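You operate a simulated robot arm through the tools that you are given. There is no shell and no other tool. Be economical: measure what you need, move in short steps, check, and stop when the job is done.

You run a simulated robot arm. Do the job below in one go: nothing can be reset, and whatever is moved stays where it is left.

TASK
Push the right green door shut. Take the pink cloth and leave it on the top of the steel table. Close the left green door. Put the carton marked "malt" from the top of the table on the collect sheet on the table and the carton labelled "rice flour" on the top of the steel table. Open the freezer door, put the tea bottle on the top of the table away on the floor of the freezer and shut the door again. The order is free. Set down upright: carton, tea bottle.

It is judged by the outcome, as a careful person would: the job done as asked, and still so three seconds after it is handed in. It fails if anything else is knocked over, pushed out of place, dropped, spilled or broken. Flat cloth is picked up by pressing the open fingertips on it (5 to 10 N) and closing them slowly along it; thin cloth reads only 2 to 8 mm in the jaws.

THE ROBOT
A 7-joint arm with a two-finger parallel gripper on a trunk, on a base that drives. Base frame: it is fixed to the floor where the robot stands at the start and does not move with it; the origin is under the middle of the robot, x ahead of it, y to its left, z up. Units: mm, rad, N and s.
With the tool pointing down near the work surface it reaches from about 400 to 760 mm from the robot's upright axis, wherever it stands. Its first joint turns from -2.496 to 2.496 rad. Places, roughly: carton [5750, -750, 750]; collect sheet on the table (18x17 cm) [6180, -860, 720]; floor of the freezer [-1900, 4000, 1400]; freezer door [-1600, 3900, 1600]; left green door [4900, -100, 300]; pink cloth (8x6x3 cm) [4700, 200, 600]; right green door [4900, -100, 300]; tea bottle [5750, -1000, 750]; top of the steel table [4100, 2600, 800]. Payload 3 kg.
The tool frame sits at the grasp point between the pads (the TCP): z along the fingers, y along the line on which they close. The tips reach 30 mm beyond it. The gripper opens to 110 mm. The fingers are 20 mm wide and 10 mm thick; the gripper's body (48 by 112 mm) begins 55 mm behind the TCP.
Orientation is that of the tool frame in the base frame, as [roll, pitch, yaw] about the fixed x, y, z axes, in that order (R = Rz(yaw) Ry(pitch) Rx(roll)). With the fingers straight down and closing along the base's y, the tool's x points along the base's -x, its y along +y and its z along -z.

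THE INTERFACE
- The arm moves only by the tool apply_moves. Its argument "increments" is a list that holds one entry, the list of rows, each a list of 7 numbers: the shift along the tool's x, y, z in mm, then the turn, a rotation vector about the tool's x, y, z in degrees, then the gripper command, from -1 (shut) to 1 (fully open), values between in proportion. In form: [[[dx, dy, dz, wx, wy, wz, hand], ...]]. A call has 1 to 10 rows; each row is the pose to reach, as a shift and turn from the pose commanded when the call began, along the tool's axes at that moment. Rows are played at 5 a second. More than 50 mm and 0.15 rad between two rows, or a gripper value outside its range, and nothing of the call is played. Where a pose cannot be reached the arm comes as near as it can. A force on the tool above 40 N (or 10 N above the force at the start of the call, whichever is more), or a blocked arm, ends the call early, and 0.2 s more pass. Each finger travels about 108 mm/s and halts on what it meets, pressing with about 21 N; the grip force reading is that of the motor and also rises with nothing between the fingers. The clock runs only during rows and for 0.2 s after the last one: add rows that repeat a pose to give the fingers time. It gives the time, the measured TCP pose, the force on the tool (base axes), the opening and the grip force at its end, in the units of the frame above (readings bear some noise), with the torque about the TCP (base axes, N m) and any sound that the robot's microphone picked up.
- Cameras (640 x 400 px; columns grow to the right, rows downward): "scene" is now at [162.9, 0.5, 1313.7]; the picture's right is [0.00, -1.00, 0.00], its down [-0.64, -0.00, -0.77] and it looks along [0.77, 0.00, -0.64] (base axes); focal length 258 px, centre (320, 200). "wrist" rides on the gripper at [72, 17, -103] in the tool frame; the picture's right is [-0.23, 0.97, 0.00], its down [-0.76, -0.18, -0.62] and it looks along [-0.61, -0.14, 0.78] (tool axes); focal length 222 px, centre (320, 200). There is no depth. A picture from a camera that has moved, and an enlarged one, comes with that camera's place and axes in the base frame and with its lens.
- camera(camera): a new picture of that camera. The clock stands still meanwhile.
- lift_body(by): slides the trunk up (or, below 0, down) by that many mm; the arm and the scene camera ride with it, the base frame stays. It gives what a move gives, with no picture.
- roll_base(legs): drives the robot by 1 to 6 legs, each [ahead, left, turn to the left] in mm, mm and rad, along the robot's own axes; the way and the turn of a leg run together, so that a leg with both is an arc; at most 1500 mm and 3.142 rad a leg. The arm and the cameras ride along, it lands a little off, and it stops where it bumps. It gives what a move gives.
- pan_tilt(pan, tilt): turns the head with the scene camera to pan (to the left, within 1.501 rad either way) and tilt (down, from -0.506 to 1.204), counted from straight ahead of the robot. It gives what a move gives.
- enlarge(camera, box): a new picture of the part [left, top, right, bottom] of that camera's present view, enlarged. The clock stands still meanwhile.
- sign_off(): hands the job in; it is judged then, once.

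Go step by step. Nothing tells you exact positions but the pictures and the camera data: compare them with the known pose of the tool, close in by small moves and look again before you grip or let go. The budget is 186 turns and 148 pictures, counting those below and the enlarged ones. Unless the task says otherwise, let go and move clear before handing in.

The tools are called after "Request:" as name(argument=value, ...) on one line, values as JSON. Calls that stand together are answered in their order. apply_moves: Moves the arm, as the interface text tells. Its arguments: {"type":"object","properties":{"increments":{"type":"array","items":{"type":"array","items":{"type":"array","items":{"type":"number"}}}}},"required":["increments"]} The other tools are called the same way: lift_body (by) slides the trunk up or down; roll_base (legs) drives the base; pan_tilt (pan, tilt) turns the head that bears the scene camera; camera (camera) takes a picture; enlarge (camera, box) takes an enlarged picture of a part of a camera's view; sign_off () hands the job in.

At the start:

```text
time: 0.0
eef_pos: [445.2, 107.0, 546.5]
tool_rot: [-3.14, 0.001, 3.141]
force: [0.6, -0.3, 0.1]
wrist_torque: [0.0, 0.0, 0.0]
grip_width: 109.9
grip_force: 0.0
trunk travel left (down, up): [-425.0, 465.0]
robot x, y, heading: [-1.3, 5.2, 0.0]
head pan, tilt: [0.003, 0.698]
```

scene: 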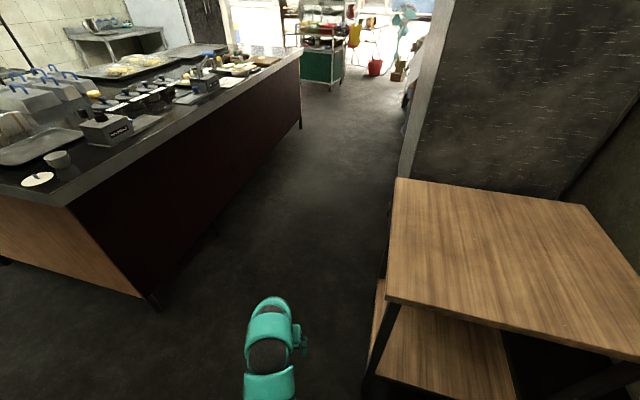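
wrist: 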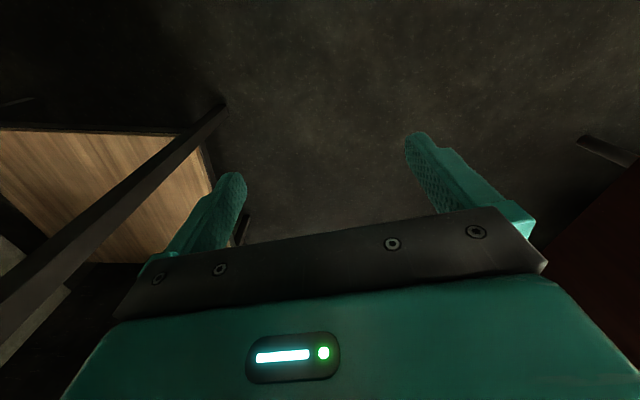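

I see a corridor ahead between a counter on the left and a wooden table on the right, with a green cabinet far ahead. I'll level the head to look further.

Request:
pan_tilt(pan=0, tilt=0.2)

Request:
camera(camera="scene")

Request:
enlarge(camera="scene", box=[240, 100, 440, 225])

Request:
pan_tilt(pan=1.2, tilt=0.3)

Request:
camera(camera="scene")

```text
time: 0.9
eef_pos: [444.9, 105.7, 545.2]
tool_rot: [-3.141, 0.0, -3.141]
force: [0.3, -0.6, 0.4]
wrist_torque: [0.0, 0.01, 0.0]
grip_width: 109.9
grip_force: 0.0
trunk travel left (down, up): [-425.0, 465.0]
robot x, y, heading: [-1.2, 2.5, 0.001]
head pan, tilt: [0.0, 0.201]
```

```text
145 pictures are left
camera scene: at [171.1, 0.3, 1358.8], right [0.0, -1.0, 0.0], down [-0.2, 0.0, -0.98], along [0.98, 0.0, -0.2], focal length 258 px, centre (320, 200)
```

scene: 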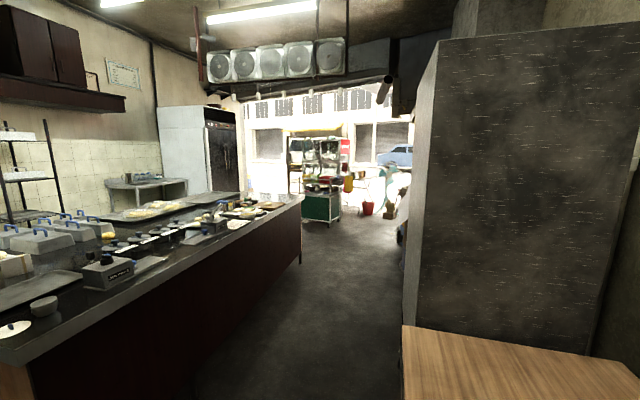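

```text
3.20 times, centred on (340, 162) of scene
camera zoom: at [171.1, 0.3, 1358.8], right [0.0, -1.0, 0.0], down [-0.2, 0.0, -0.98], along [0.98, 0.0, -0.2], focal length 827 px, centre (256, 320)
```

zoom: 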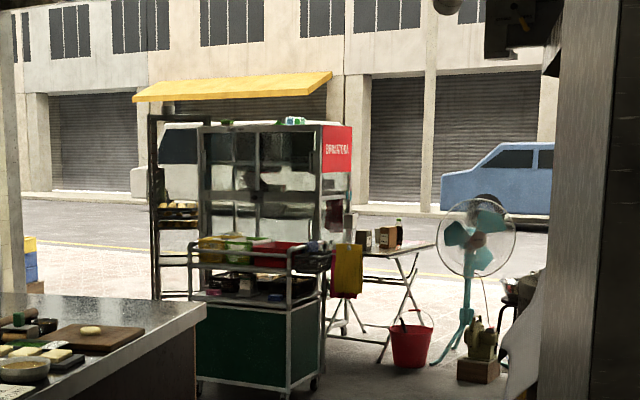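

```text
time: 2.3
eef_pos: [444.2, 106.0, 546.3]
tool_rot: [3.141, 0.001, -3.14]
force: [-0.6, 0.0, -1.3]
wrist_torque: [0.01, -0.01, 0.03]
grip_width: 109.6
grip_force: 0.0
trunk travel left (down, up): [-425.0, 465.0]
robot x, y, heading: [2.3, 0.9, -0.003]
head pan, tilt: [1.201, 0.3]
```

```text
143 pictures are left
camera scene: at [111.7, 87.3, 1349.6], right [0.93, -0.36, 0.0], down [-0.11, -0.28, -0.96], along [0.35, 0.89, -0.3], focal length 258 px, centre (320, 200)
```

scene: 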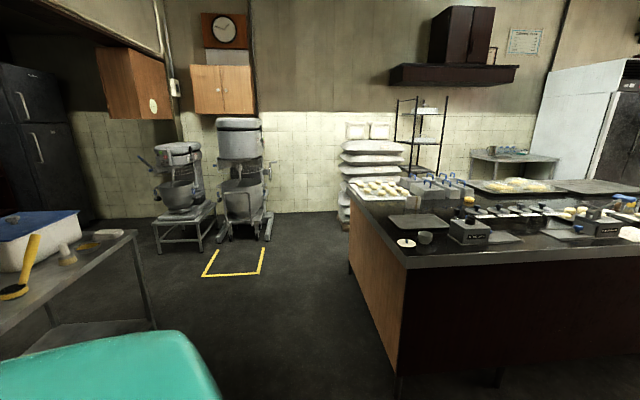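

The room is skewed about -15° relative to me: counter on the left, wooden table on the right, the cart with green panels far ahead, the fridge behind-left. I'll drive along the corridor and look again.

Request:
roll_base(legs=[[300, 330, 0], [0, 0, -0.26], [1400, 0, 0]])

Request:
pan_tilt(pan=0, tilt=0.4)

Request:
camera(camera="scene")

```text
time: 12.5
eef_pos: [2117.3, -8.6, 546.1]
tool_rot: [-3.141, 0.0, 2.906]
force: [0.8, 0.4, -0.6]
wrist_torque: [0.01, 0.01, 0.03]
grip_width: 109.8
grip_force: 0.0
trunk travel left (down, up): [-425.0, 465.0]
robot x, y, heading: [1662.0, -9.4, -0.232]
head pan, tilt: [1.201, 0.3]
```

```text
time: 13.9
eef_pos: [2117.2, -6.9, 546.2]
tool_rot: [3.141, -0.001, 2.905]
force: [-0.7, 0.3, -0.8]
wrist_torque: [0.0, 0.02, -0.04]
grip_width: 109.9
grip_force: 0.0
trunk travel left (down, up): [-425.0, 465.0]
robot x, y, heading: [1660.5, -4.4, -0.235]
head pan, tilt: [0.0, 0.4]
```

```text
142 pictures are left
camera scene: at [1827.4, -48.3, 1340.4], right [-0.23, -0.97, 0.0], down [-0.38, 0.09, -0.92], along [0.9, -0.21, -0.39], focal length 258 px, centre (320, 200)
```

scene: 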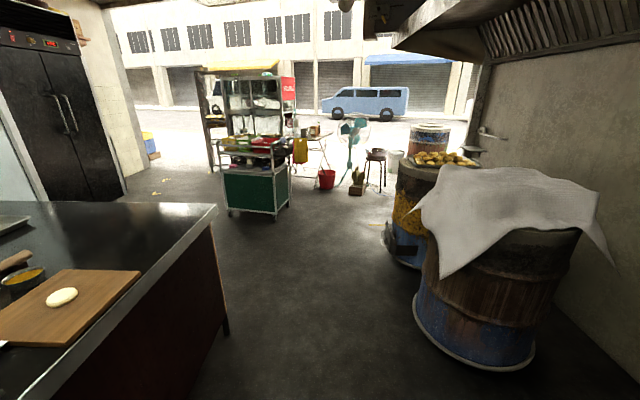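

Request:
enlarge(camera="scene", box=[190, 60, 350, 220])

Request:
roll_base(legs=[[1300, 0, 0], [0, 0, 0.3]])

Request:
camera(camera="scene")

```text
2.50 times, centred on (270, 140) of scene
camera zoom: at [1827.4, -48.3, 1340.4], right [-0.23, -0.97, 0.0], down [-0.38, 0.09, -0.92], along [0.9, -0.21, -0.39], focal length 646 px, centre (445, 350)
```

zoom: 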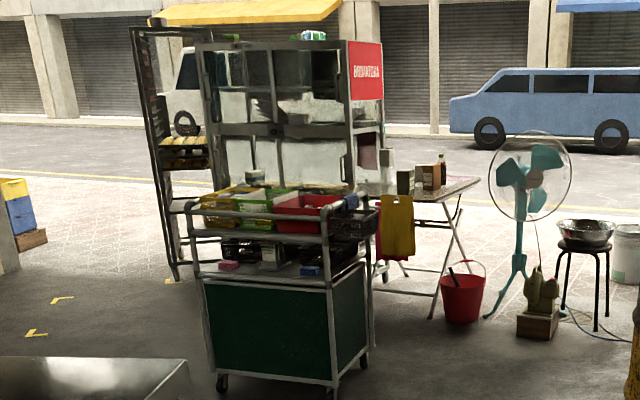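

```text
time: 21.5
eef_pos: [3373.8, -176.9, 546.3]
tool_rot: [-3.14, -0.001, -3.074]
force: [-0.3, -0.1, 0.5]
wrist_torque: [-0.01, -0.02, 0.05]
grip_width: 110.0
grip_force: 0.0
trunk travel left (down, up): [-425.0, 465.0]
robot x, y, heading: [2936.5, -315.2, 0.071]
head pan, tilt: [0.0, 0.4]
```

```text
140 pictures are left
camera scene: at [3107.4, -300.3, 1340.4], right [0.07, -1.0, 0.0], down [-0.39, -0.03, -0.92], along [0.92, 0.06, -0.39], focal length 258 px, centre (320, 200)
```

scene: 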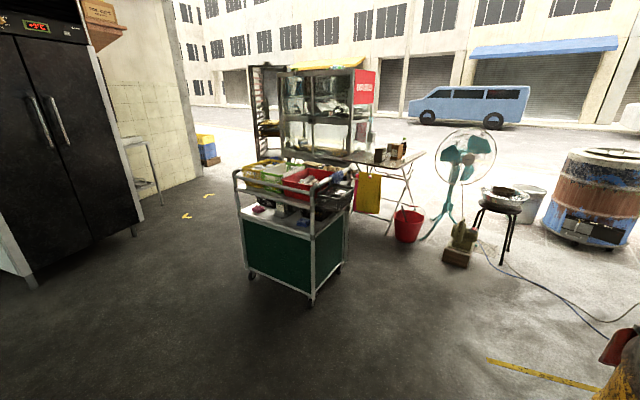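

Request:
enlarge(camera="scene", box=[220, 140, 420, 310])

```text
2.35 times, centred on (320, 225) of scene
camera zoom: at [3107.4, -300.3, 1340.4], right [0.07, -1.0, 0.0], down [-0.39, -0.03, -0.92], along [0.92, 0.06, -0.39], focal length 608 px, centre (320, 141)
```

zoom: 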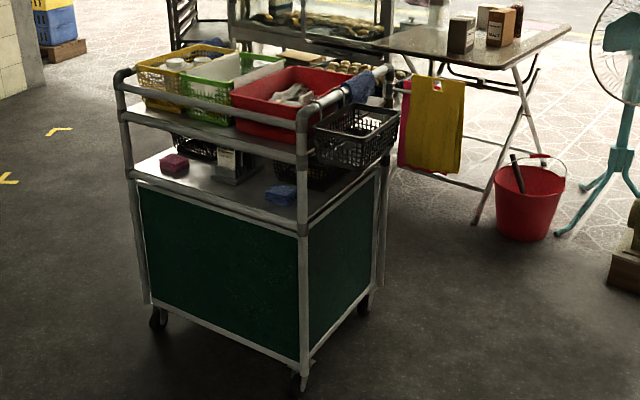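

The cart's visible sides are plain panels, so the doors should be on its far side facing the folding table; the pink cloth lies on the cart's middle shelf at the front. I'll drive around the cart's right side.

Request:
roll_base(legs=[[1090, -400, -0.1], [0, 0, -0.3]])

Request:
pan_tilt(pan=0.3, tilt=0.45)

Request:
camera(camera="scene")

```text
time: 28.3
eef_pos: [4488.7, -725.7, 546.4]
tool_rot: [3.14, 0.001, 2.818]
force: [0.6, -0.4, -0.1]
wrist_torque: [0.0, -0.02, -0.01]
grip_width: 109.6
grip_force: 0.1
trunk travel left (down, up): [-425.0, 465.0]
robot x, y, heading: [4033.5, -684.6, -0.329]
head pan, tilt: [0.0, 0.4]
```

```text
time: 29.1
eef_pos: [4490.8, -725.6, 545.4]
tool_rot: [-3.14, 0.001, 2.818]
force: [0.5, 0.2, 0.6]
wrist_torque: [0.0, -0.03, -0.03]
grip_width: 109.7
grip_force: 0.0
trunk travel left (down, up): [-425.0, 465.0]
robot x, y, heading: [4036.0, -687.4, -0.323]
head pan, tilt: [0.3, 0.45]
```

```text
138 pictures are left
camera scene: at [4199.6, -712.7, 1335.7], right [-0.02, -1.0, 0.0], down [-0.43, 0.01, -0.9], along [0.9, -0.02, -0.44], focal length 258 px, centre (320, 200)
```

scene: 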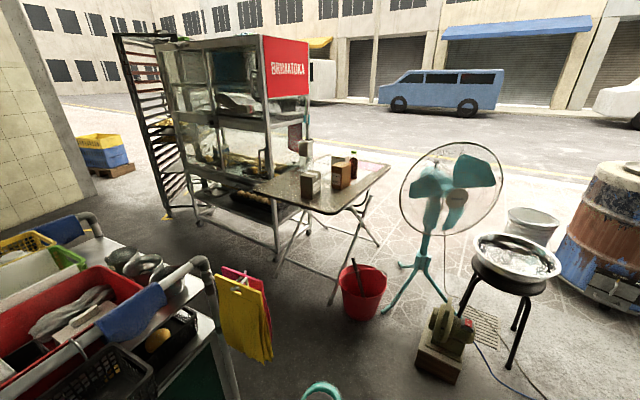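

The table, bucket, fan and cactus are in view; the cart's doors are on its hidden side. I'll move up beside the cart and look at its back.

Request:
roll_base(legs=[[600, 50, 0]])

Request:
pan_tilt(pan=1.0, tilt=0.6)

Request:
camera(camera="scene")

```text
time: 32.5
eef_pos: [5076.6, -872.4, 546.0]
tool_rot: [-3.141, 0.0, 2.816]
force: [-0.7, -0.8, 0.0]
wrist_torque: [0.01, 0.04, 0.0]
grip_width: 110.2
grip_force: 0.0
trunk travel left (down, up): [-425.0, 465.0]
robot x, y, heading: [4620.7, -834.1, -0.328]
head pan, tilt: [0.3, 0.45]
```

```text
time: 33.6
eef_pos: [5077.2, -872.1, 545.8]
tool_rot: [-3.142, 0.0, 2.815]
force: [-0.1, 0.4, 0.6]
wrist_torque: [-0.01, 0.0, -0.01]
grip_width: 109.8
grip_force: 0.0
trunk travel left (down, up): [-425.0, 465.0]
robot x, y, heading: [4623.4, -831.8, -0.327]
head pan, tilt: [1.0, 0.6]
```

```text
137 pictures are left
camera scene: at [4764.2, -800.4, 1322.2], right [0.62, -0.78, 0.0], down [-0.44, -0.35, -0.83], along [0.65, 0.51, -0.56], focal length 258 px, centre (320, 200)
```

scene: 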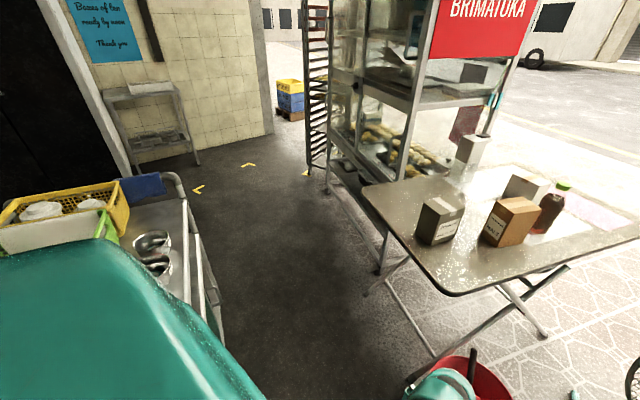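

Request:
enlarge(camera="scene", box=[120, 160, 320, 360])

Request:
camera(camera="wrist")

```text
2.00 times, centred on (220, 260) of scene
camera zoom: at [4764.2, -800.4, 1322.2], right [0.62, -0.78, 0.0], down [-0.44, -0.35, -0.83], along [0.65, 0.51, -0.56], focal length 517 px, centre (520, 80)
```

zoom: 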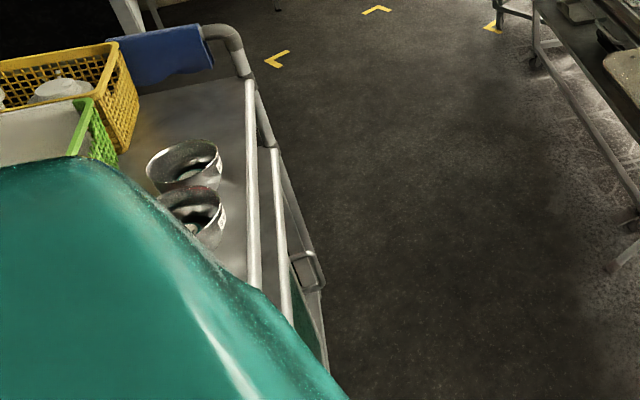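

```text
135 pictures are left
camera wrist: at [5012.5, -833.4, 649.4], right [0.53, 0.85, 0.0], down [0.66, -0.41, 0.62], along [0.53, -0.33, -0.78], focal length 222 px, centre (320, 200)
```

wrist: 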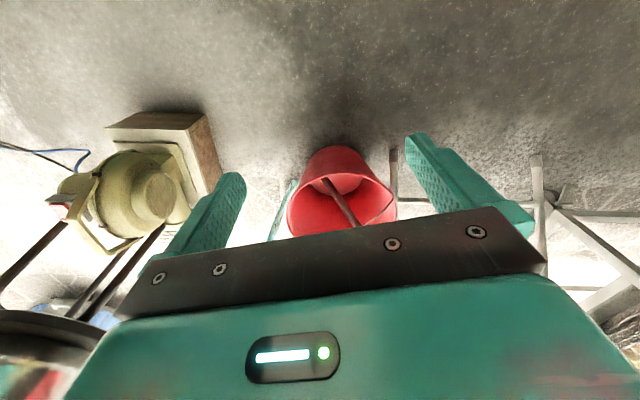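

The doors are on the cart's far side, one visibly ajar with a handle. I'll raise the arm over everything, move in between cart and table, and face along the gap.

Request:
lift_body(by=465)

Request:
roll_base(legs=[[220, 214, 0], [0, 0, 1.43]])

Request:
pan_tilt(pan=0.0, tilt=0.8)

Request:
camera(camera="scene")

Request:
camera(camera="wrist")

```text
refused: 465 is not a number from -400 to 400
```

```text
time: 35.0
eef_pos: [5212.8, -808.0, 547.0]
tool_rot: [-3.14, 0.0, 2.814]
force: [0.4, -0.1, 0.5]
wrist_torque: [0.0, -0.02, 0.0]
grip_width: 110.4
grip_force: 0.0
trunk travel left (down, up): [-425.0, 465.0]
robot x, y, heading: [4760.2, -764.4, -0.326]
head pan, tilt: [1.0, 0.6]
stopped in leg 1: the robot was blocked; the commanded pose is now the measured one
```

```text
time: 36.3
eef_pos: [5212.5, -808.1, 546.8]
tool_rot: [-3.141, 0.0, 2.813]
force: [-0.5, 0.1, -0.4]
wrist_torque: [-0.02, 0.03, -0.05]
grip_width: 109.9
grip_force: 0.0
trunk travel left (down, up): [-425.0, 465.0]
robot x, y, heading: [4759.6, -765.4, -0.327]
head pan, tilt: [0.0, 0.799]
```

```text
134 pictures are left
camera scene: at [4908.1, -816.6, 1305.3], right [-0.32, -0.95, 0.0], down [-0.68, 0.23, -0.7], along [0.66, -0.22, -0.72], focal length 258 px, centre (320, 200)
```

scene: 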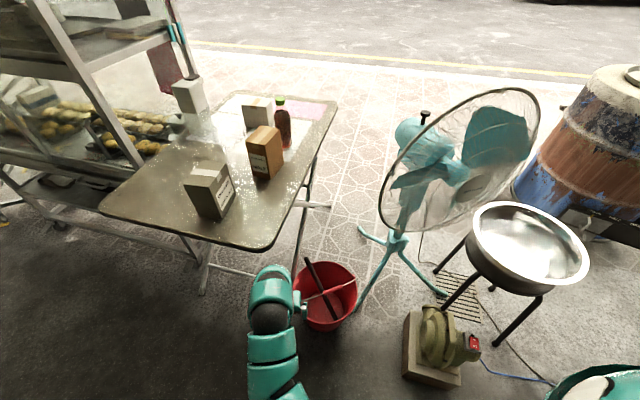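

```text
133 pictures are left
camera wrist: at [5149.1, -768.7, 649.4], right [0.53, 0.85, 0.0], down [0.66, -0.41, 0.62], along [0.53, -0.33, -0.78], focal length 222 px, centre (320, 200)
```

wrist: 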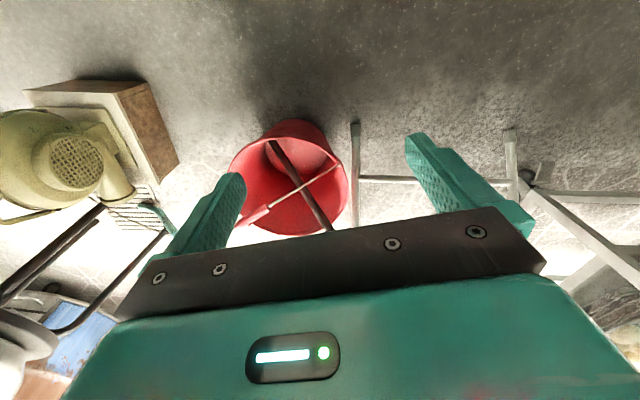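

The lift was refused and the arm bumped at the table edge; nothing seems disturbed. I back off first, then lift within the limit.

Request:
roll_base(legs=[[-150, -70, 0]])

Request:
lift_body(by=400)

Request:
camera(camera="scene")

```text
time: 37.8
eef_pos: [5046.7, -823.2, 545.6]
tool_rot: [-3.141, 0.0, 2.815]
force: [-0.7, -0.2, 0.7]
wrist_torque: [0.0, 0.04, 0.01]
grip_width: 110.0
grip_force: 0.0
trunk travel left (down, up): [-425.0, 465.0]
robot x, y, heading: [4592.4, -784.1, -0.325]
head pan, tilt: [0.0, 0.799]
```

```text
time: 41.6
eef_pos: [5045.6, -824.6, 945.2]
tool_rot: [3.14, 0.0, 2.815]
force: [0.4, 1.0, -0.1]
wrist_torque: [0.02, -0.03, 0.02]
grip_width: 110.0
grip_force: 0.1
trunk travel left (down, up): [-825.0, 65.0]
robot x, y, heading: [4592.5, -782.3, -0.33]
head pan, tilt: [0.0, 0.799]
```

```text
132 pictures are left
camera scene: at [4741.4, -834.0, 1705.2], right [-0.32, -0.95, 0.0], down [-0.68, 0.23, -0.7], along [0.66, -0.22, -0.72], focal length 258 px, centre (320, 200)
```

scene: 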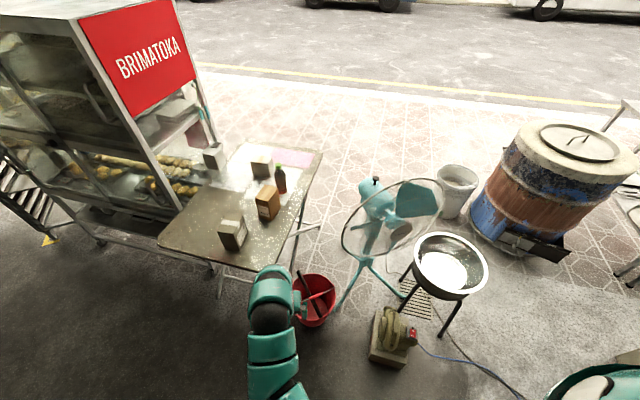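

Request:
enlarge(camera="scene", box=[150, 130, 350, 280])

```text
2.67 times, centred on (250, 205) of scene
camera zoom: at [4741.4, -834.0, 1705.2], right [-0.32, -0.95, 0.0], down [-0.68, 0.23, -0.7], along [0.66, -0.22, -0.72], focal length 689 px, centre (507, 187)
```

zoom: 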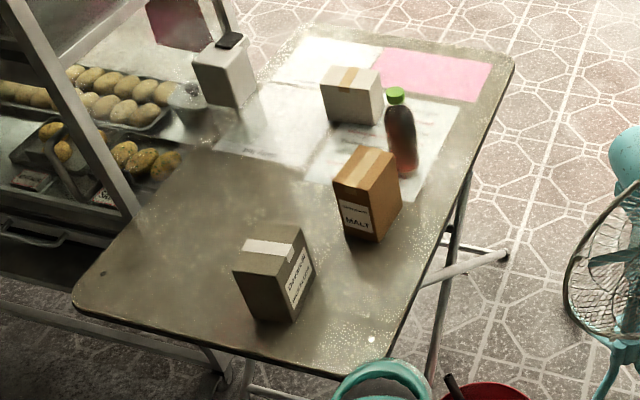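

The stated sheet position matches the far-left white sheet on the table; the brown carton reads MALT. Now lifted, I move into the gap and turn.

Request:
lift_body(by=60)

Request:
roll_base(legs=[[265, 120, 0], [0, 0, 1.43]])

Request:
camera(camera="scene")

```text
time: 42.6
eef_pos: [5045.7, -824.6, 1005.5]
tool_rot: [-3.141, -0.001, 2.816]
force: [-0.4, 0.4, -0.3]
wrist_torque: [0.0, -0.01, 0.04]
grip_width: 109.9
grip_force: 0.0
trunk travel left (down, up): [-885.0, 5.0]
robot x, y, heading: [4590.4, -784.5, -0.33]
head pan, tilt: [0.0, 0.799]
```

```text
time: 44.1
eef_pos: [5222.2, -807.1, 1003.4]
tool_rot: [-3.14, -0.005, 2.812]
force: [1.8, 0.2, -1.0]
wrist_torque: [0.01, 0.06, -0.04]
grip_width: 110.1
grip_force: 0.1
trunk travel left (down, up): [-885.0, 5.0]
robot x, y, heading: [4761.0, -767.1, -0.326]
head pan, tilt: [0.0, 0.799]
stopped in leg 1: the robot was blocked; the commanded pose is now the measured one
```

```text
130 pictures are left
camera scene: at [4921.6, -816.8, 1764.5], right [-0.32, -0.95, 0.0], down [-0.68, 0.23, -0.69], along [0.66, -0.22, -0.72], focal length 258 px, centre (320, 200)
```

scene: 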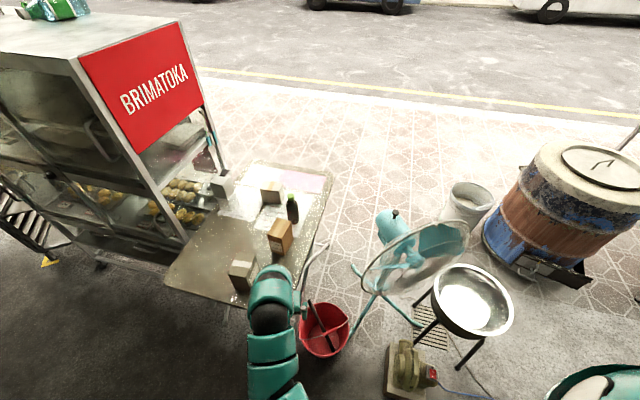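

The base is bumping something at the same spot, presumably on the cart side. I'll look left/down.

Request:
pan_tilt(pan=1.2, tilt=1.0)

Request:
camera(camera="scene")

```text
time: 45.5
eef_pos: [5217.3, -809.5, 1006.5]
tool_rot: [-3.141, -0.002, 2.812]
force: [0.1, -0.6, 0.0]
wrist_torque: [0.01, 0.0, -0.01]
grip_width: 110.1
grip_force: 0.1
trunk travel left (down, up): [-885.0, 5.0]
robot x, y, heading: [4763.6, -766.1, -0.326]
head pan, tilt: [1.201, 1.0]
```

```text
129 pictures are left
camera scene: at [4881.6, -738.6, 1750.1], right [0.77, -0.64, 0.0], down [-0.54, -0.64, -0.54], along [0.35, 0.41, -0.84], focal length 258 px, centre (320, 200)
```

scene: 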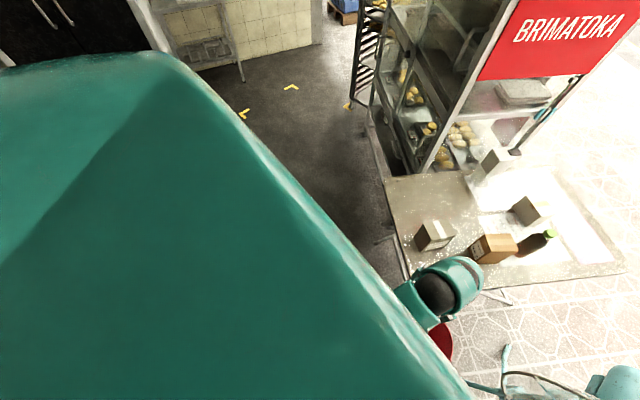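

Request:
roll_base(legs=[[-220, -140, 0], [0, 0, 1.3]])

Request:
pan_tilt(pan=-0.2, tilt=0.9)

Request:
camera(camera="scene")

```text
time: 50.6
eef_pos: [4668.4, -402.8, 1005.6]
tool_rot: [-3.14, 0.001, -2.164]
force: [0.3, -0.1, -0.8]
wrist_torque: [-0.03, 0.0, 0.02]
grip_width: 110.1
grip_force: 0.1
trunk travel left (down, up): [-885.0, 5.0]
robot x, y, heading: [4509.9, -828.9, 0.979]
head pan, tilt: [1.201, 1.0]
```

```text
time: 52.1
eef_pos: [4668.7, -401.6, 1005.4]
tool_rot: [-3.141, -0.001, -2.166]
force: [-0.1, 0.0, 0.9]
wrist_torque: [-0.01, 0.02, -0.04]
grip_width: 109.9
grip_force: 0.0
trunk travel left (down, up): [-885.0, 5.0]
robot x, y, heading: [4509.9, -830.2, 0.982]
head pan, tilt: [-0.201, 0.901]
```

```text
128 pictures are left
camera scene: at [4605.9, -709.1, 1757.4], right [0.7, -0.71, 0.0], down [-0.56, -0.55, -0.62], along [0.44, 0.44, -0.78], focal length 258 px, centre (320, 200)
```

scene: 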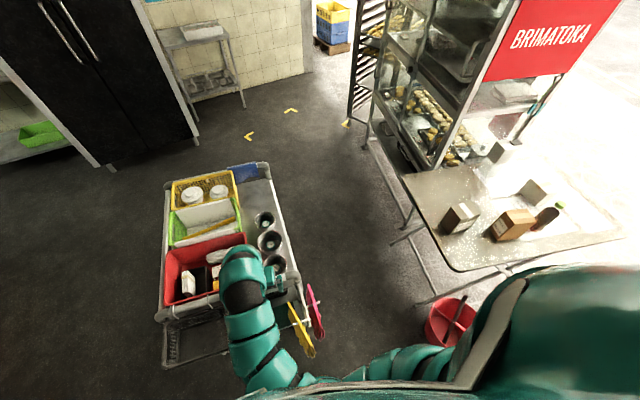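

The hanging bags at the cart's right-back corner stick out and blocked me. I'll swing wider around them into the gap.

Request:
roll_base(legs=[[34, -266, 0], [363, -93, 0.08]])

Request:
pan_tilt(pan=0.4, tilt=1.0)

Request:
camera(camera="scene")

Request:
camera(camera="wrist")

```text
time: 56.0
eef_pos: [5143.8, -246.9, 1004.8]
tool_rot: [3.14, -0.003, -2.083]
force: [0.9, 0.8, -0.5]
wrist_torque: [-0.02, -0.03, 0.03]
grip_width: 109.9
grip_force: 0.1
trunk travel left (down, up): [-885.0, 5.0]
robot x, y, heading: [5019.4, -688.2, 1.061]
head pan, tilt: [-0.201, 0.901]
```

```text
time: 57.0
eef_pos: [5143.9, -247.3, 1005.4]
tool_rot: [-3.141, -0.001, -2.083]
force: [-0.2, 0.6, -0.7]
wrist_torque: [0.0, -0.02, 0.01]
grip_width: 110.0
grip_force: 0.1
trunk travel left (down, up): [-885.0, 5.0]
robot x, y, heading: [5018.5, -684.8, 1.058]
head pan, tilt: [0.4, 1.0]
```

```text
127 pictures are left
camera scene: at [5063.8, -546.9, 1750.1], right [0.99, -0.11, 0.0], down [-0.09, -0.84, -0.54], along [0.06, 0.54, -0.84], focal length 258 px, centre (320, 200)
```

scene: 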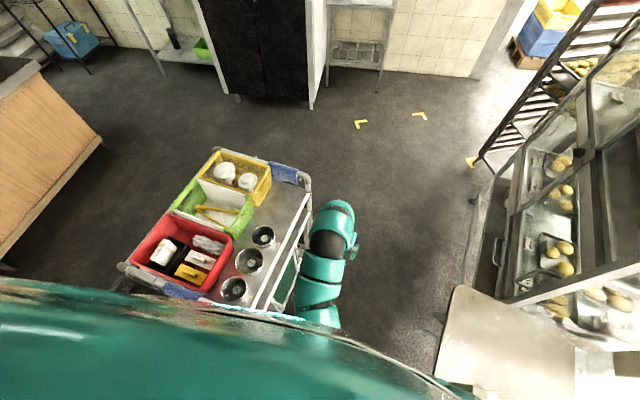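

```text
126 pictures are left
camera wrist: at [5092.7, -302.6, 1109.2], right [-0.74, 0.68, 0.0], down [0.53, 0.58, 0.62], along [0.42, 0.46, -0.78], focal length 222 px, centre (320, 200)
```

wrist: 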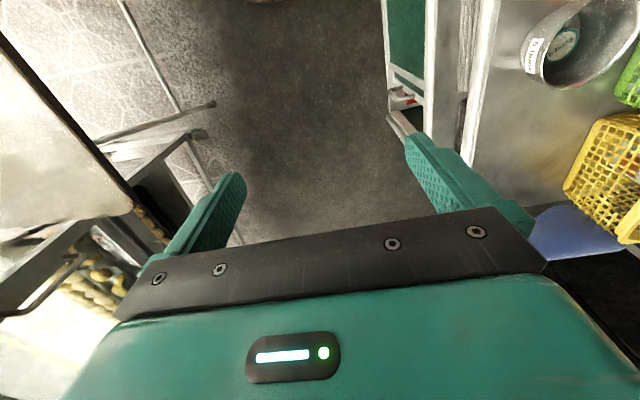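

The gap is clear and the door frame is partly visible by wrist camera. I'll turn the wrist camera to look at the cart's back face and lower it.

Request:
apply_moves(increments=[[[0, -10, 0, 0, 0, -8.5, -1], [0, -20, 0, 0, 0, -17, -1], [0, -30, 0, 0, 0, -25.5, -1], [0, -40, 0, 0, 0, -34, -1], [0, -50, 0, 0, 0, -42.5, -1], [0, -60, 0, 0, 0, -51, -1], [0, -70, 0, 0, 0, -59.5, -1], [0, -80, 0, 0, 0, -68, -1], [0, -90, 0, 0, 0, -76.5, -1], [0, -100, 0, 0, 0, -85, -1]]])

Request:
camera(camera="wrist")

```text
time: 59.2
eef_pos: [5230.9, -296.8, 1005.3]
tool_rot: [-3.141, 0.0, -0.598]
force: [-0.5, -0.1, -0.3]
wrist_torque: [0.02, 0.01, -0.01]
grip_width: 0.1
grip_force: 21.0
trunk travel left (down, up): [-885.0, 5.0]
robot x, y, heading: [5019.4, -687.7, 1.061]
head pan, tilt: [0.4, 1.0]
```

```text
125 pictures are left
camera wrist: at [5280.8, -351.9, 1108.9], right [-0.74, -0.68, 0.0], down [-0.53, 0.58, 0.62], along [-0.42, 0.46, -0.78], focal length 222 px, centre (320, 200)
```

wrist: 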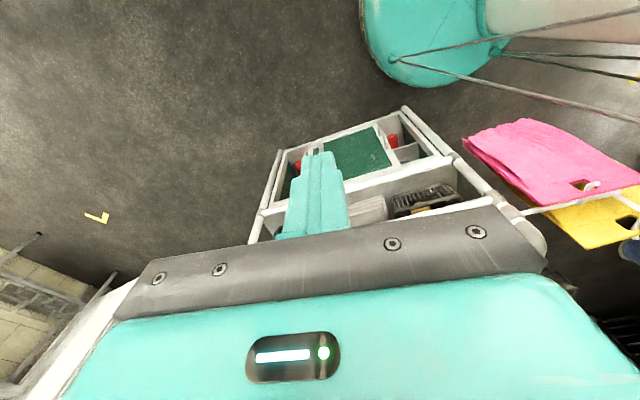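

Request:
enlarge(camera="wrist", box=[230, 80, 530, 260])

Request:
lift_body(by=-350)

Request:
camera(camera="wrist")

Request:
camera(camera="scene")

```text
2.13 times, centred on (380, 170) of wrist
camera zoom: at [5280.8, -351.9, 1108.9], right [-0.74, -0.68, 0.0], down [-0.53, 0.58, 0.62], along [-0.42, 0.46, -0.78], focal length 474 px, centre (192, 264)
```

zoom: 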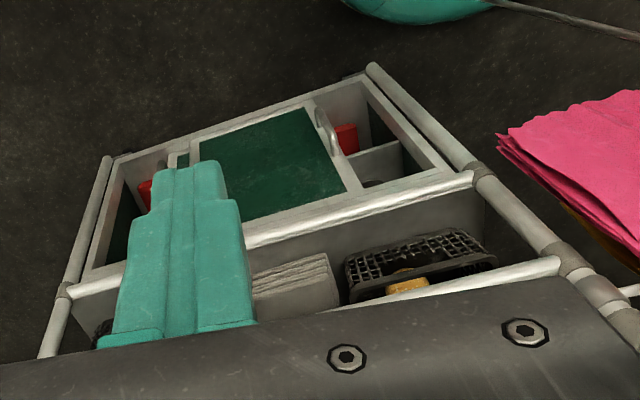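

```text
time: 62.6
eef_pos: [5231.1, -296.3, 655.9]
tool_rot: [3.141, -0.002, -0.597]
force: [-0.7, 0.3, 0.1]
wrist_torque: [0.01, 0.02, 0.0]
grip_width: 0.0
grip_force: 20.7
trunk travel left (down, up): [-535.0, 355.0]
robot x, y, heading: [5018.8, -684.7, 1.06]
head pan, tilt: [0.4, 1.0]
```

```text
123 pictures are left
camera wrist: at [5280.4, -351.9, 758.9], right [-0.74, -0.68, 0.0], down [-0.53, 0.58, 0.62], along [-0.42, 0.46, -0.78], focal length 222 px, centre (320, 200)
```

wrist: 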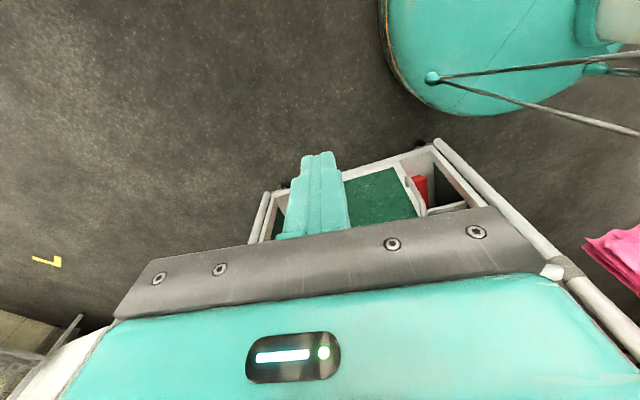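

```text
122 pictures are left
camera scene: at [5063.6, -547.0, 1400.2], right [0.99, -0.11, 0.0], down [-0.09, -0.84, -0.54], along [0.06, 0.54, -0.84], focal length 258 px, centre (320, 200)
```

scene: 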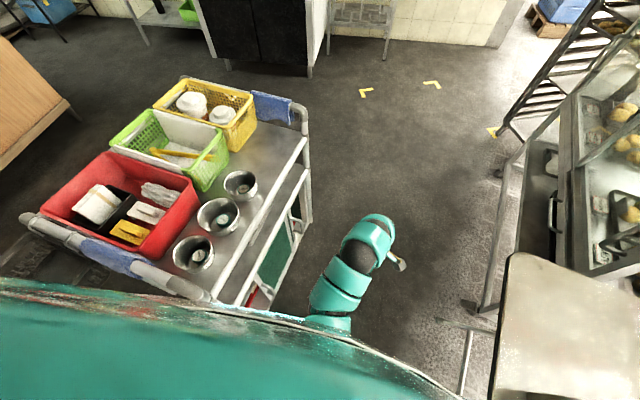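

The doors look like sliding panels, both slid to the middle of the opening. I'll tilt the wrist camera to see them more squarely.

Request:
apply_moves(increments=[[[20, 0, 0, 0, -8, 0, -1], [40, 0, 0, 0, -16, 0, -1], [60, 0, 0, 0, -24, 0, -1], [80, 0, 0, 0, -32, 0, -1], [80, 0, 0, 0, -38, 0, -1]]])

Request:
lift_body(by=-120)

Request:
camera(camera="wrist")

```text
time: 63.8
eef_pos: [5341.5, -372.8, 581.6]
tool_rot: [3.135, 0.481, -0.583]
force: [5.2, -1.8, 0.0]
wrist_torque: [0.21, 0.34, 0.0]
grip_width: 0.0
grip_force: 21.3
out of reach, approached as far as the arm can: row 3, 4, 5
trunk travel left (down, up): [-535.0, 355.0]
robot x, y, heading: [5021.2, -683.7, 1.06]
head pan, tilt: [0.4, 1.0]
```

```text
time: 65.3
eef_pos: [5343.4, -373.8, 461.7]
tool_rot: [3.133, 0.48, -0.597]
force: [0.4, -0.5, -0.4]
wrist_torque: [0.01, 0.0, 0.04]
grip_width: 0.1
grip_force: 20.7
trunk travel left (down, up): [-415.0, 475.0]
robot x, y, heading: [5018.0, -683.3, 1.062]
head pan, tilt: [0.4, 1.0]
```

```text
121 pictures are left
camera wrist: at [5427.2, -450.5, 521.0], right [-0.71, -0.69, 0.11], down [-0.22, 0.37, 0.9], along [-0.67, 0.62, -0.41], focal length 222 px, centre (320, 200)
```

wrist: 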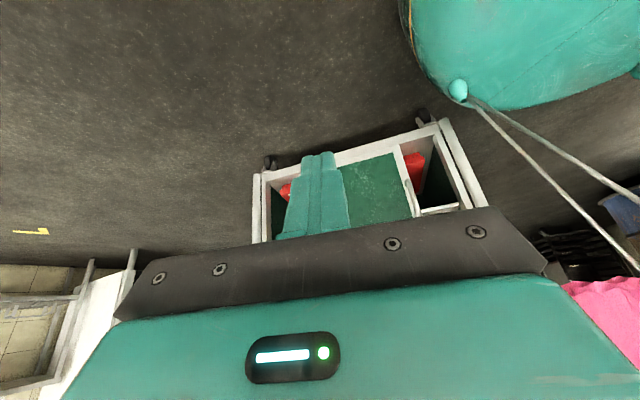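

These are sliding doors; the front panel (handle at its south edge) is the left one, about 100 mm open to the south; the other sits behind it. I'll bring the closed fingertips in front of the door at handle height.

Request:
lift_body(by=-120)

Request:
apply_moves(increments=[[[-38, 15, 20, 0, 0, 0, -1], [-76, 30, 40, 0, 0, 0, -1], [-114, 45, 60, 0, 0, 0, -1], [-152, 60, 80, 0, 0, 0, -1], [-190, 75, 100, 0, 0, 0, -1], [-228, 90, 120, 0, 0, 0, -1], [-266, 105, 140, 0, 0, 0, -1]]])

Request:
camera(camera="wrist")

Request:
camera(camera="scene")

```text
time: 66.8
eef_pos: [5344.4, -372.6, 342.2]
tool_rot: [3.132, 0.482, -0.598]
force: [-0.4, -0.2, 0.0]
wrist_torque: [0.02, 0.0, 0.0]
grip_width: 0.0
grip_force: 20.9
trunk travel left (down, up): [-295.0, 595.0]
robot x, y, heading: [5020.8, -685.7, 1.057]
head pan, tilt: [0.4, 1.0]
```

```text
time: 68.4
eef_pos: [5036.9, -291.3, 342.7]
tool_rot: [3.133, 0.481, -0.6]
force: [0.3, 0.4, 0.1]
wrist_torque: [0.0, -0.02, -0.01]
grip_width: 0.0
grip_force: 20.9
trunk travel left (down, up): [-295.0, 595.0]
robot x, y, heading: [5018.2, -684.9, 1.058]
head pan, tilt: [0.4, 1.0]
```

```text
120 pictures are left
camera wrist: at [5119.3, -368.4, 400.9], right [-0.71, -0.69, 0.11], down [-0.22, 0.37, 0.9], along [-0.67, 0.62, -0.41], focal length 222 px, centre (320, 200)
```

wrist: 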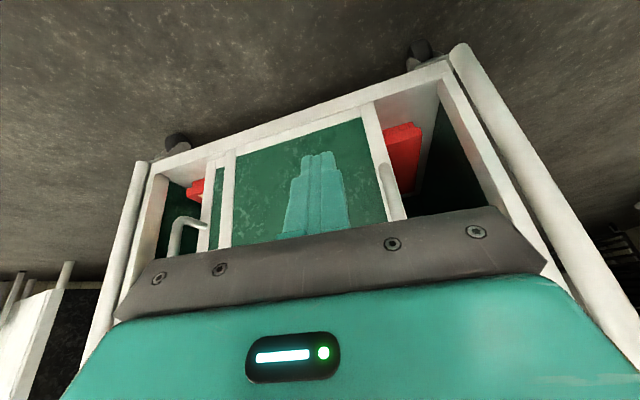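

```text
119 pictures are left
camera scene: at [5063.7, -547.0, 1160.1], right [0.99, -0.11, 0.0], down [-0.09, -0.84, -0.54], along [0.06, 0.54, -0.84], focal length 258 px, centre (320, 200)
```

scene: 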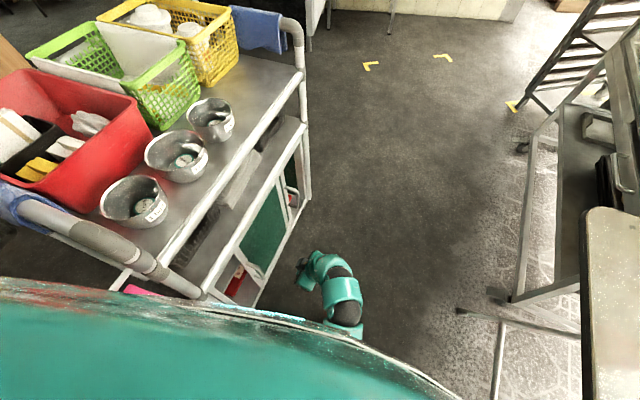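

Clear now: the front panel's handle is on its south edge, the rear panel's handle on its north edge. I'll bring the tip just north of the front handle.

Request:
apply_moves(increments=[[[-25, 13, 27, 0, 0, 0, -1], [-50, 26, 54, 0, 0, 0, -1], [-75, 39, 80, 0, 0, 0, -1], [-75, 39, 80, 0, 0, 0, -1]]])

Request:
camera(camera="wrist")

```text
time: 69.4
eef_pos: [4929.2, -265.8, 306.9]
tool_rot: [3.133, 0.481, -0.598]
force: [-0.1, 0.1, 0.0]
wrist_torque: [0.0, 0.0, 0.02]
grip_width: 0.0
grip_force: 20.4
trunk travel left (down, up): [-295.0, 595.0]
robot x, y, heading: [5020.2, -688.3, 1.061]
head pan, tilt: [0.4, 1.0]
```

```text
118 pictures are left
camera wrist: at [5011.5, -343.5, 365.9], right [-0.71, -0.69, 0.11], down [-0.22, 0.37, 0.9], along [-0.67, 0.62, -0.41], focal length 222 px, centre (320, 200)
```

wrist: 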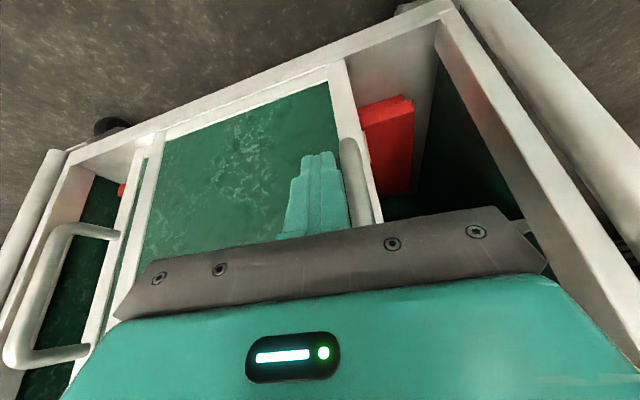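

Request:
apply_moves(increments=[[[-15, 2, 8, 0, 0, 0, -1], [-30, 3, 16, 0, 0, 0, -1], [-30, 3, 16, 0, 0, 0, -1], [-29, 13, 16, 0, 0, 0, -1], [-29, 13, 16, 0, 0, 0, -1]]])

Request:
camera(camera="wrist")

```text
time: 70.6
eef_pos: [4891.8, -260.2, 304.7]
tool_rot: [3.134, 0.48, -0.598]
force: [0.7, 0.2, -0.3]
wrist_torque: [0.02, -0.01, 0.03]
grip_width: 0.0
grip_force: 21.0
trunk travel left (down, up): [-295.0, 595.0]
robot x, y, heading: [5017.9, -686.2, 1.059]
head pan, tilt: [0.4, 1.0]
```

```text
117 pictures are left
camera wrist: at [4976.6, -336.2, 364.3], right [-0.71, -0.69, 0.11], down [-0.22, 0.37, 0.9], along [-0.67, 0.62, -0.41], focal length 222 px, centre (320, 200)
```

wrist: 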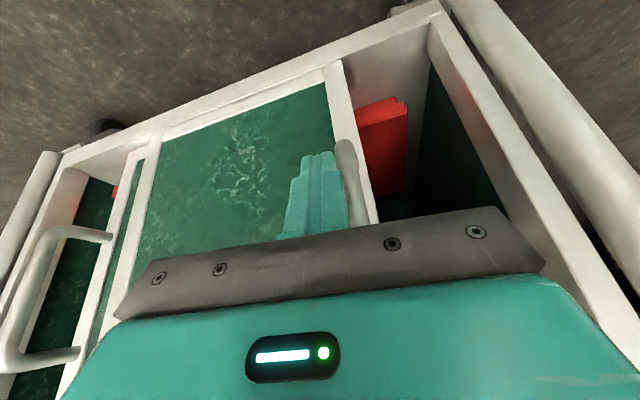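

Request:
apply_moves(increments=[[[1, 10, 0, 0, 0, 0, -1], [2, 20, -1, 0, 0, 0, -1], [2, 30, -1, 0, 0, 0, -1], [3, 40, -2, 0, 0, 0, -1], [4, 50, -2, 0, 0, 0, -1], [5, 60, -2, 0, 0, 0, -1], [5, 70, -3, 0, 0, 0, -1], [6, 80, -3, 0, 0, 0, -1]]])

Request:
camera(camera="wrist")

```text
time: 72.4
eef_pos: [4855.3, -328.0, 305.7]
tool_rot: [3.131, 0.48, -0.6]
force: [6.2, -2.8, -1.0]
wrist_torque: [-0.01, 0.0, 0.08]
grip_width: 0.0
grip_force: 21.3
trunk travel left (down, up): [-295.0, 595.0]
robot x, y, heading: [5014.3, -688.5, 1.064]
head pan, tilt: [0.4, 1.0]
```

```text
116 pictures are left
camera wrist: at [4937.6, -405.8, 364.2], right [-0.71, -0.69, 0.11], down [-0.22, 0.37, 0.9], along [-0.67, 0.62, -0.41], focal length 222 px, centre (320, 200)
```

wrist: 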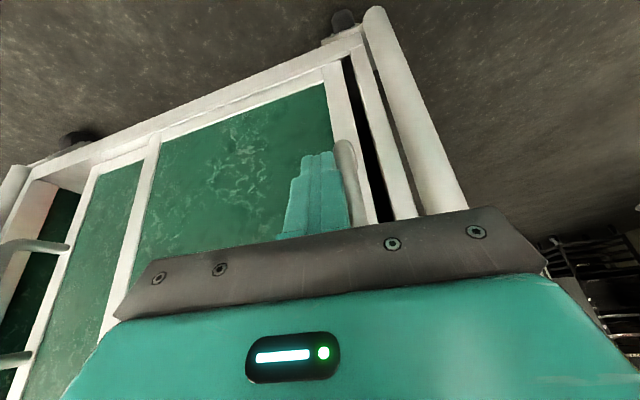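

The left door slides; a small gap remains. Pushing on until it stops.

Request:
apply_moves(increments=[[[1, 8, 0, 0, 0, 0, -1], [1, 16, -1, 0, 0, 0, -1], [2, 24, -1, 0, 0, 0, -1], [2, 32, -1, 0, 0, 0, -1], [3, 38, -2, 0, 0, 0, -1]]])

Request:
camera(camera="wrist")

```text
time: 73.2
eef_pos: [4848.9, -340.1, 306.8]
tool_rot: [-3.134, 0.482, -0.602]
force: [3.0, 1.3, 0.9]
wrist_torque: [0.05, -0.02, -0.04]
grip_width: 0.3
grip_force: 21.1
trunk travel left (down, up): [-295.0, 595.0]
robot x, y, heading: [5018.8, -686.0, 1.061]
head pan, tilt: [0.4, 1.0]
stopped in row 3: the force on the tool passed its limit at 47 N (the readings are from after the stop); the commanded pose is now the measured one
```

```text
115 pictures are left
camera wrist: at [4931.5, -417.8, 365.1], right [-0.72, -0.69, 0.1], down [-0.22, 0.36, 0.91], along [-0.66, 0.63, -0.41], focal length 222 px, centre (320, 200)
```

wrist: 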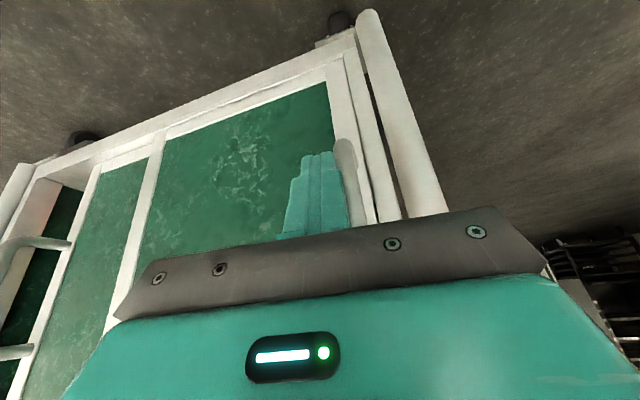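

Left door closed. Now back off and move north to the right door's handle.

Request:
apply_moves(increments=[[[3, -10, 0, 0, 0, 0, -1], [28, -13, -14, 0, 0, 0, -1], [53, -15, -27, 0, 0, 0, -1], [50, -60, -25, 0, 0, 0, -1], [47, -105, -23, 0, 0, 0, -1], [43, -150, -21, 0, 0, 0, -1], [40, -195, -19, 0, 0, 0, -1], [36, -240, -17, 0, 0, 0, -1], [33, -285, -15, 0, 0, 0, -1], [33, -285, -15, 0, 0, 0, -1]]])

Request:
camera(camera="wrist")

```text
time: 75.4
eef_pos: [5042.2, -126.9, 306.0]
tool_rot: [-3.137, 0.481, -0.604]
force: [0.2, -1.4, -0.2]
wrist_torque: [0.01, 0.0, 0.01]
grip_width: 0.0
grip_force: 21.6
trunk travel left (down, up): [-295.0, 595.0]
robot x, y, heading: [5020.0, -688.4, 1.056]
head pan, tilt: [0.4, 1.0]
```

```text
114 pictures are left
camera wrist: at [5122.7, -204.7, 364.7], right [-0.72, -0.69, 0.1], down [-0.22, 0.36, 0.91], along [-0.66, 0.63, -0.41], focal length 222 px, centre (320, 200)
```

wrist: 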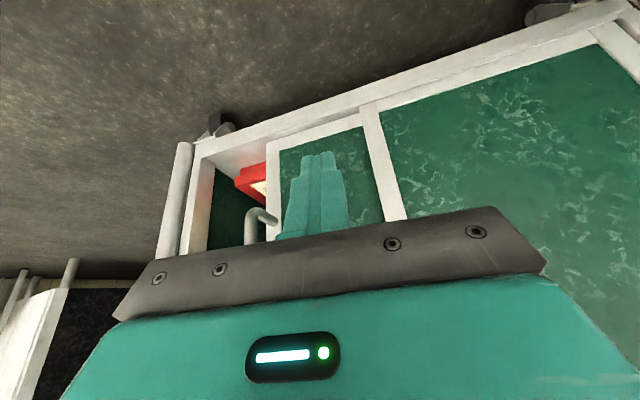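

Request:
apply_moves(increments=[[[-4, -50, 2, 0, 0, 0, -1], [-35, -47, 18, 0, 0, 0, -1], [-66, -44, 34, 0, 0, 0, -1], [-66, -44, 34, 0, 0, 0, -1]]])

Request:
camera(camera="wrist")

```text
refused: row 1 steps farther than a row can; nothing moved
```

```text
113 pictures are left
camera wrist: at [5122.7, -204.7, 364.7], right [-0.72, -0.69, 0.1], down [-0.22, 0.36, 0.91], along [-0.66, 0.63, -0.41], focal length 222 px, centre (320, 200)
```

wrist: 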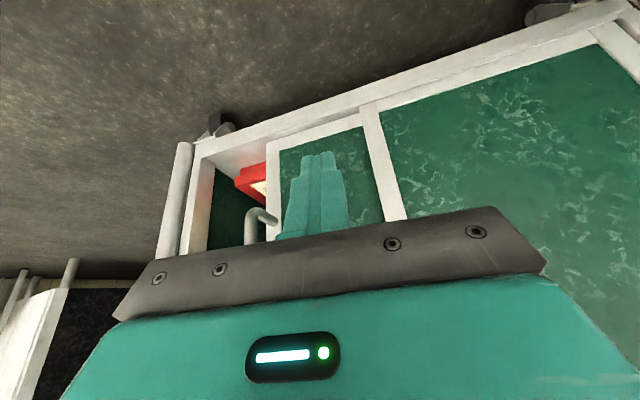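

Request:
apply_moves(increments=[[[-2, -25, 1, 0, 0, 0, -1], [-4, -48, 2, 0, 0, 0, -1], [-35, -45, 18, 0, 0, 0, -1], [-66, -42, 34, 0, 0, 0, -1], [-66, -42, 34, 0, 0, 0, -1]]])

Request:
camera(camera="wrist")

```text
time: 76.6
eef_pos: [5003.6, -49.2, 307.6]
tool_rot: [-3.133, 0.481, -0.603]
force: [0.0, -0.1, 0.0]
wrist_torque: [0.02, 0.01, 0.0]
grip_width: 0.1
grip_force: 20.9
trunk travel left (down, up): [-295.0, 595.0]
robot x, y, heading: [5023.0, -688.2, 1.061]
head pan, tilt: [0.4, 1.0]
```

```text
112 pictures are left
camera wrist: at [5084.7, -127.2, 366.3], right [-0.72, -0.69, 0.1], down [-0.22, 0.36, 0.91], along [-0.66, 0.63, -0.41], focal length 222 px, centre (320, 200)
```

wrist: 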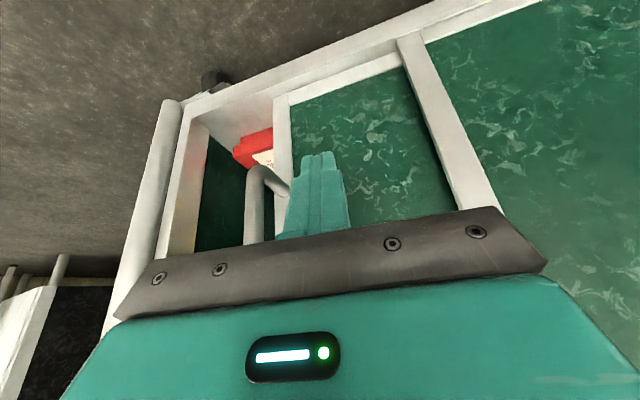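

Request:
apply_moves(increments=[[[-1, -15, 1, 0, 0, 0, -1], [-2, -30, 1, 0, 0, 0, -1], [-3, -45, 2, 0, 0, 0, -1], [-5, -60, 2, 0, 0, 0, -1], [-6, -75, 3, 0, 0, 0, -1], [-7, -90, 3, 0, 0, 0, -1], [-8, -105, 4, 0, 0, 0, -1], [-9, -120, 5, 0, 0, 0, -1], [-10, -130, 5, 0, 0, 0, -1], [-11, -140, 5, 0, 0, 0, -1]]])

Request:
camera(camera="wrist")

```text
time: 78.8
eef_pos: [5065.4, -2.7, 326.7]
tool_rot: [-3.136, 0.483, -0.604]
force: [-0.2, 0.6, 0.9]
wrist_torque: [-0.01, -0.04, 0.03]
grip_width: 0.1
grip_force: 21.1
out of reach, approached as far as the arm can: row 3, 4, 5, 6, 7, 8, 9, 10
trunk travel left (down, up): [-295.0, 595.0]
robot x, y, heading: [5019.6, -684.3, 1.059]
head pan, tilt: [0.4, 1.0]
```

```text
111 pictures are left
camera wrist: at [5146.4, -81.0, 384.8], right [-0.72, -0.69, 0.1], down [-0.22, 0.36, 0.91], along [-0.66, 0.63, -0.41], focal length 222 px, centre (320, 200)
```

wrist: 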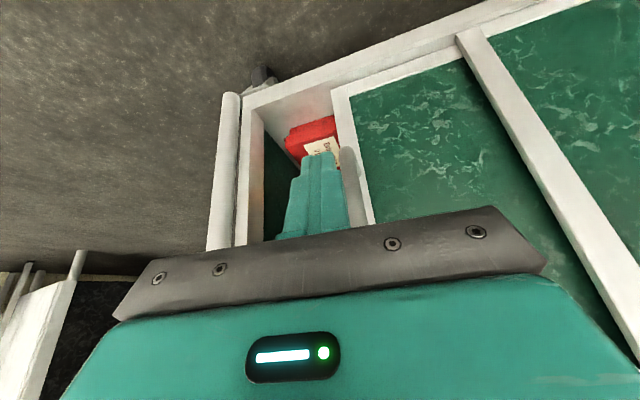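

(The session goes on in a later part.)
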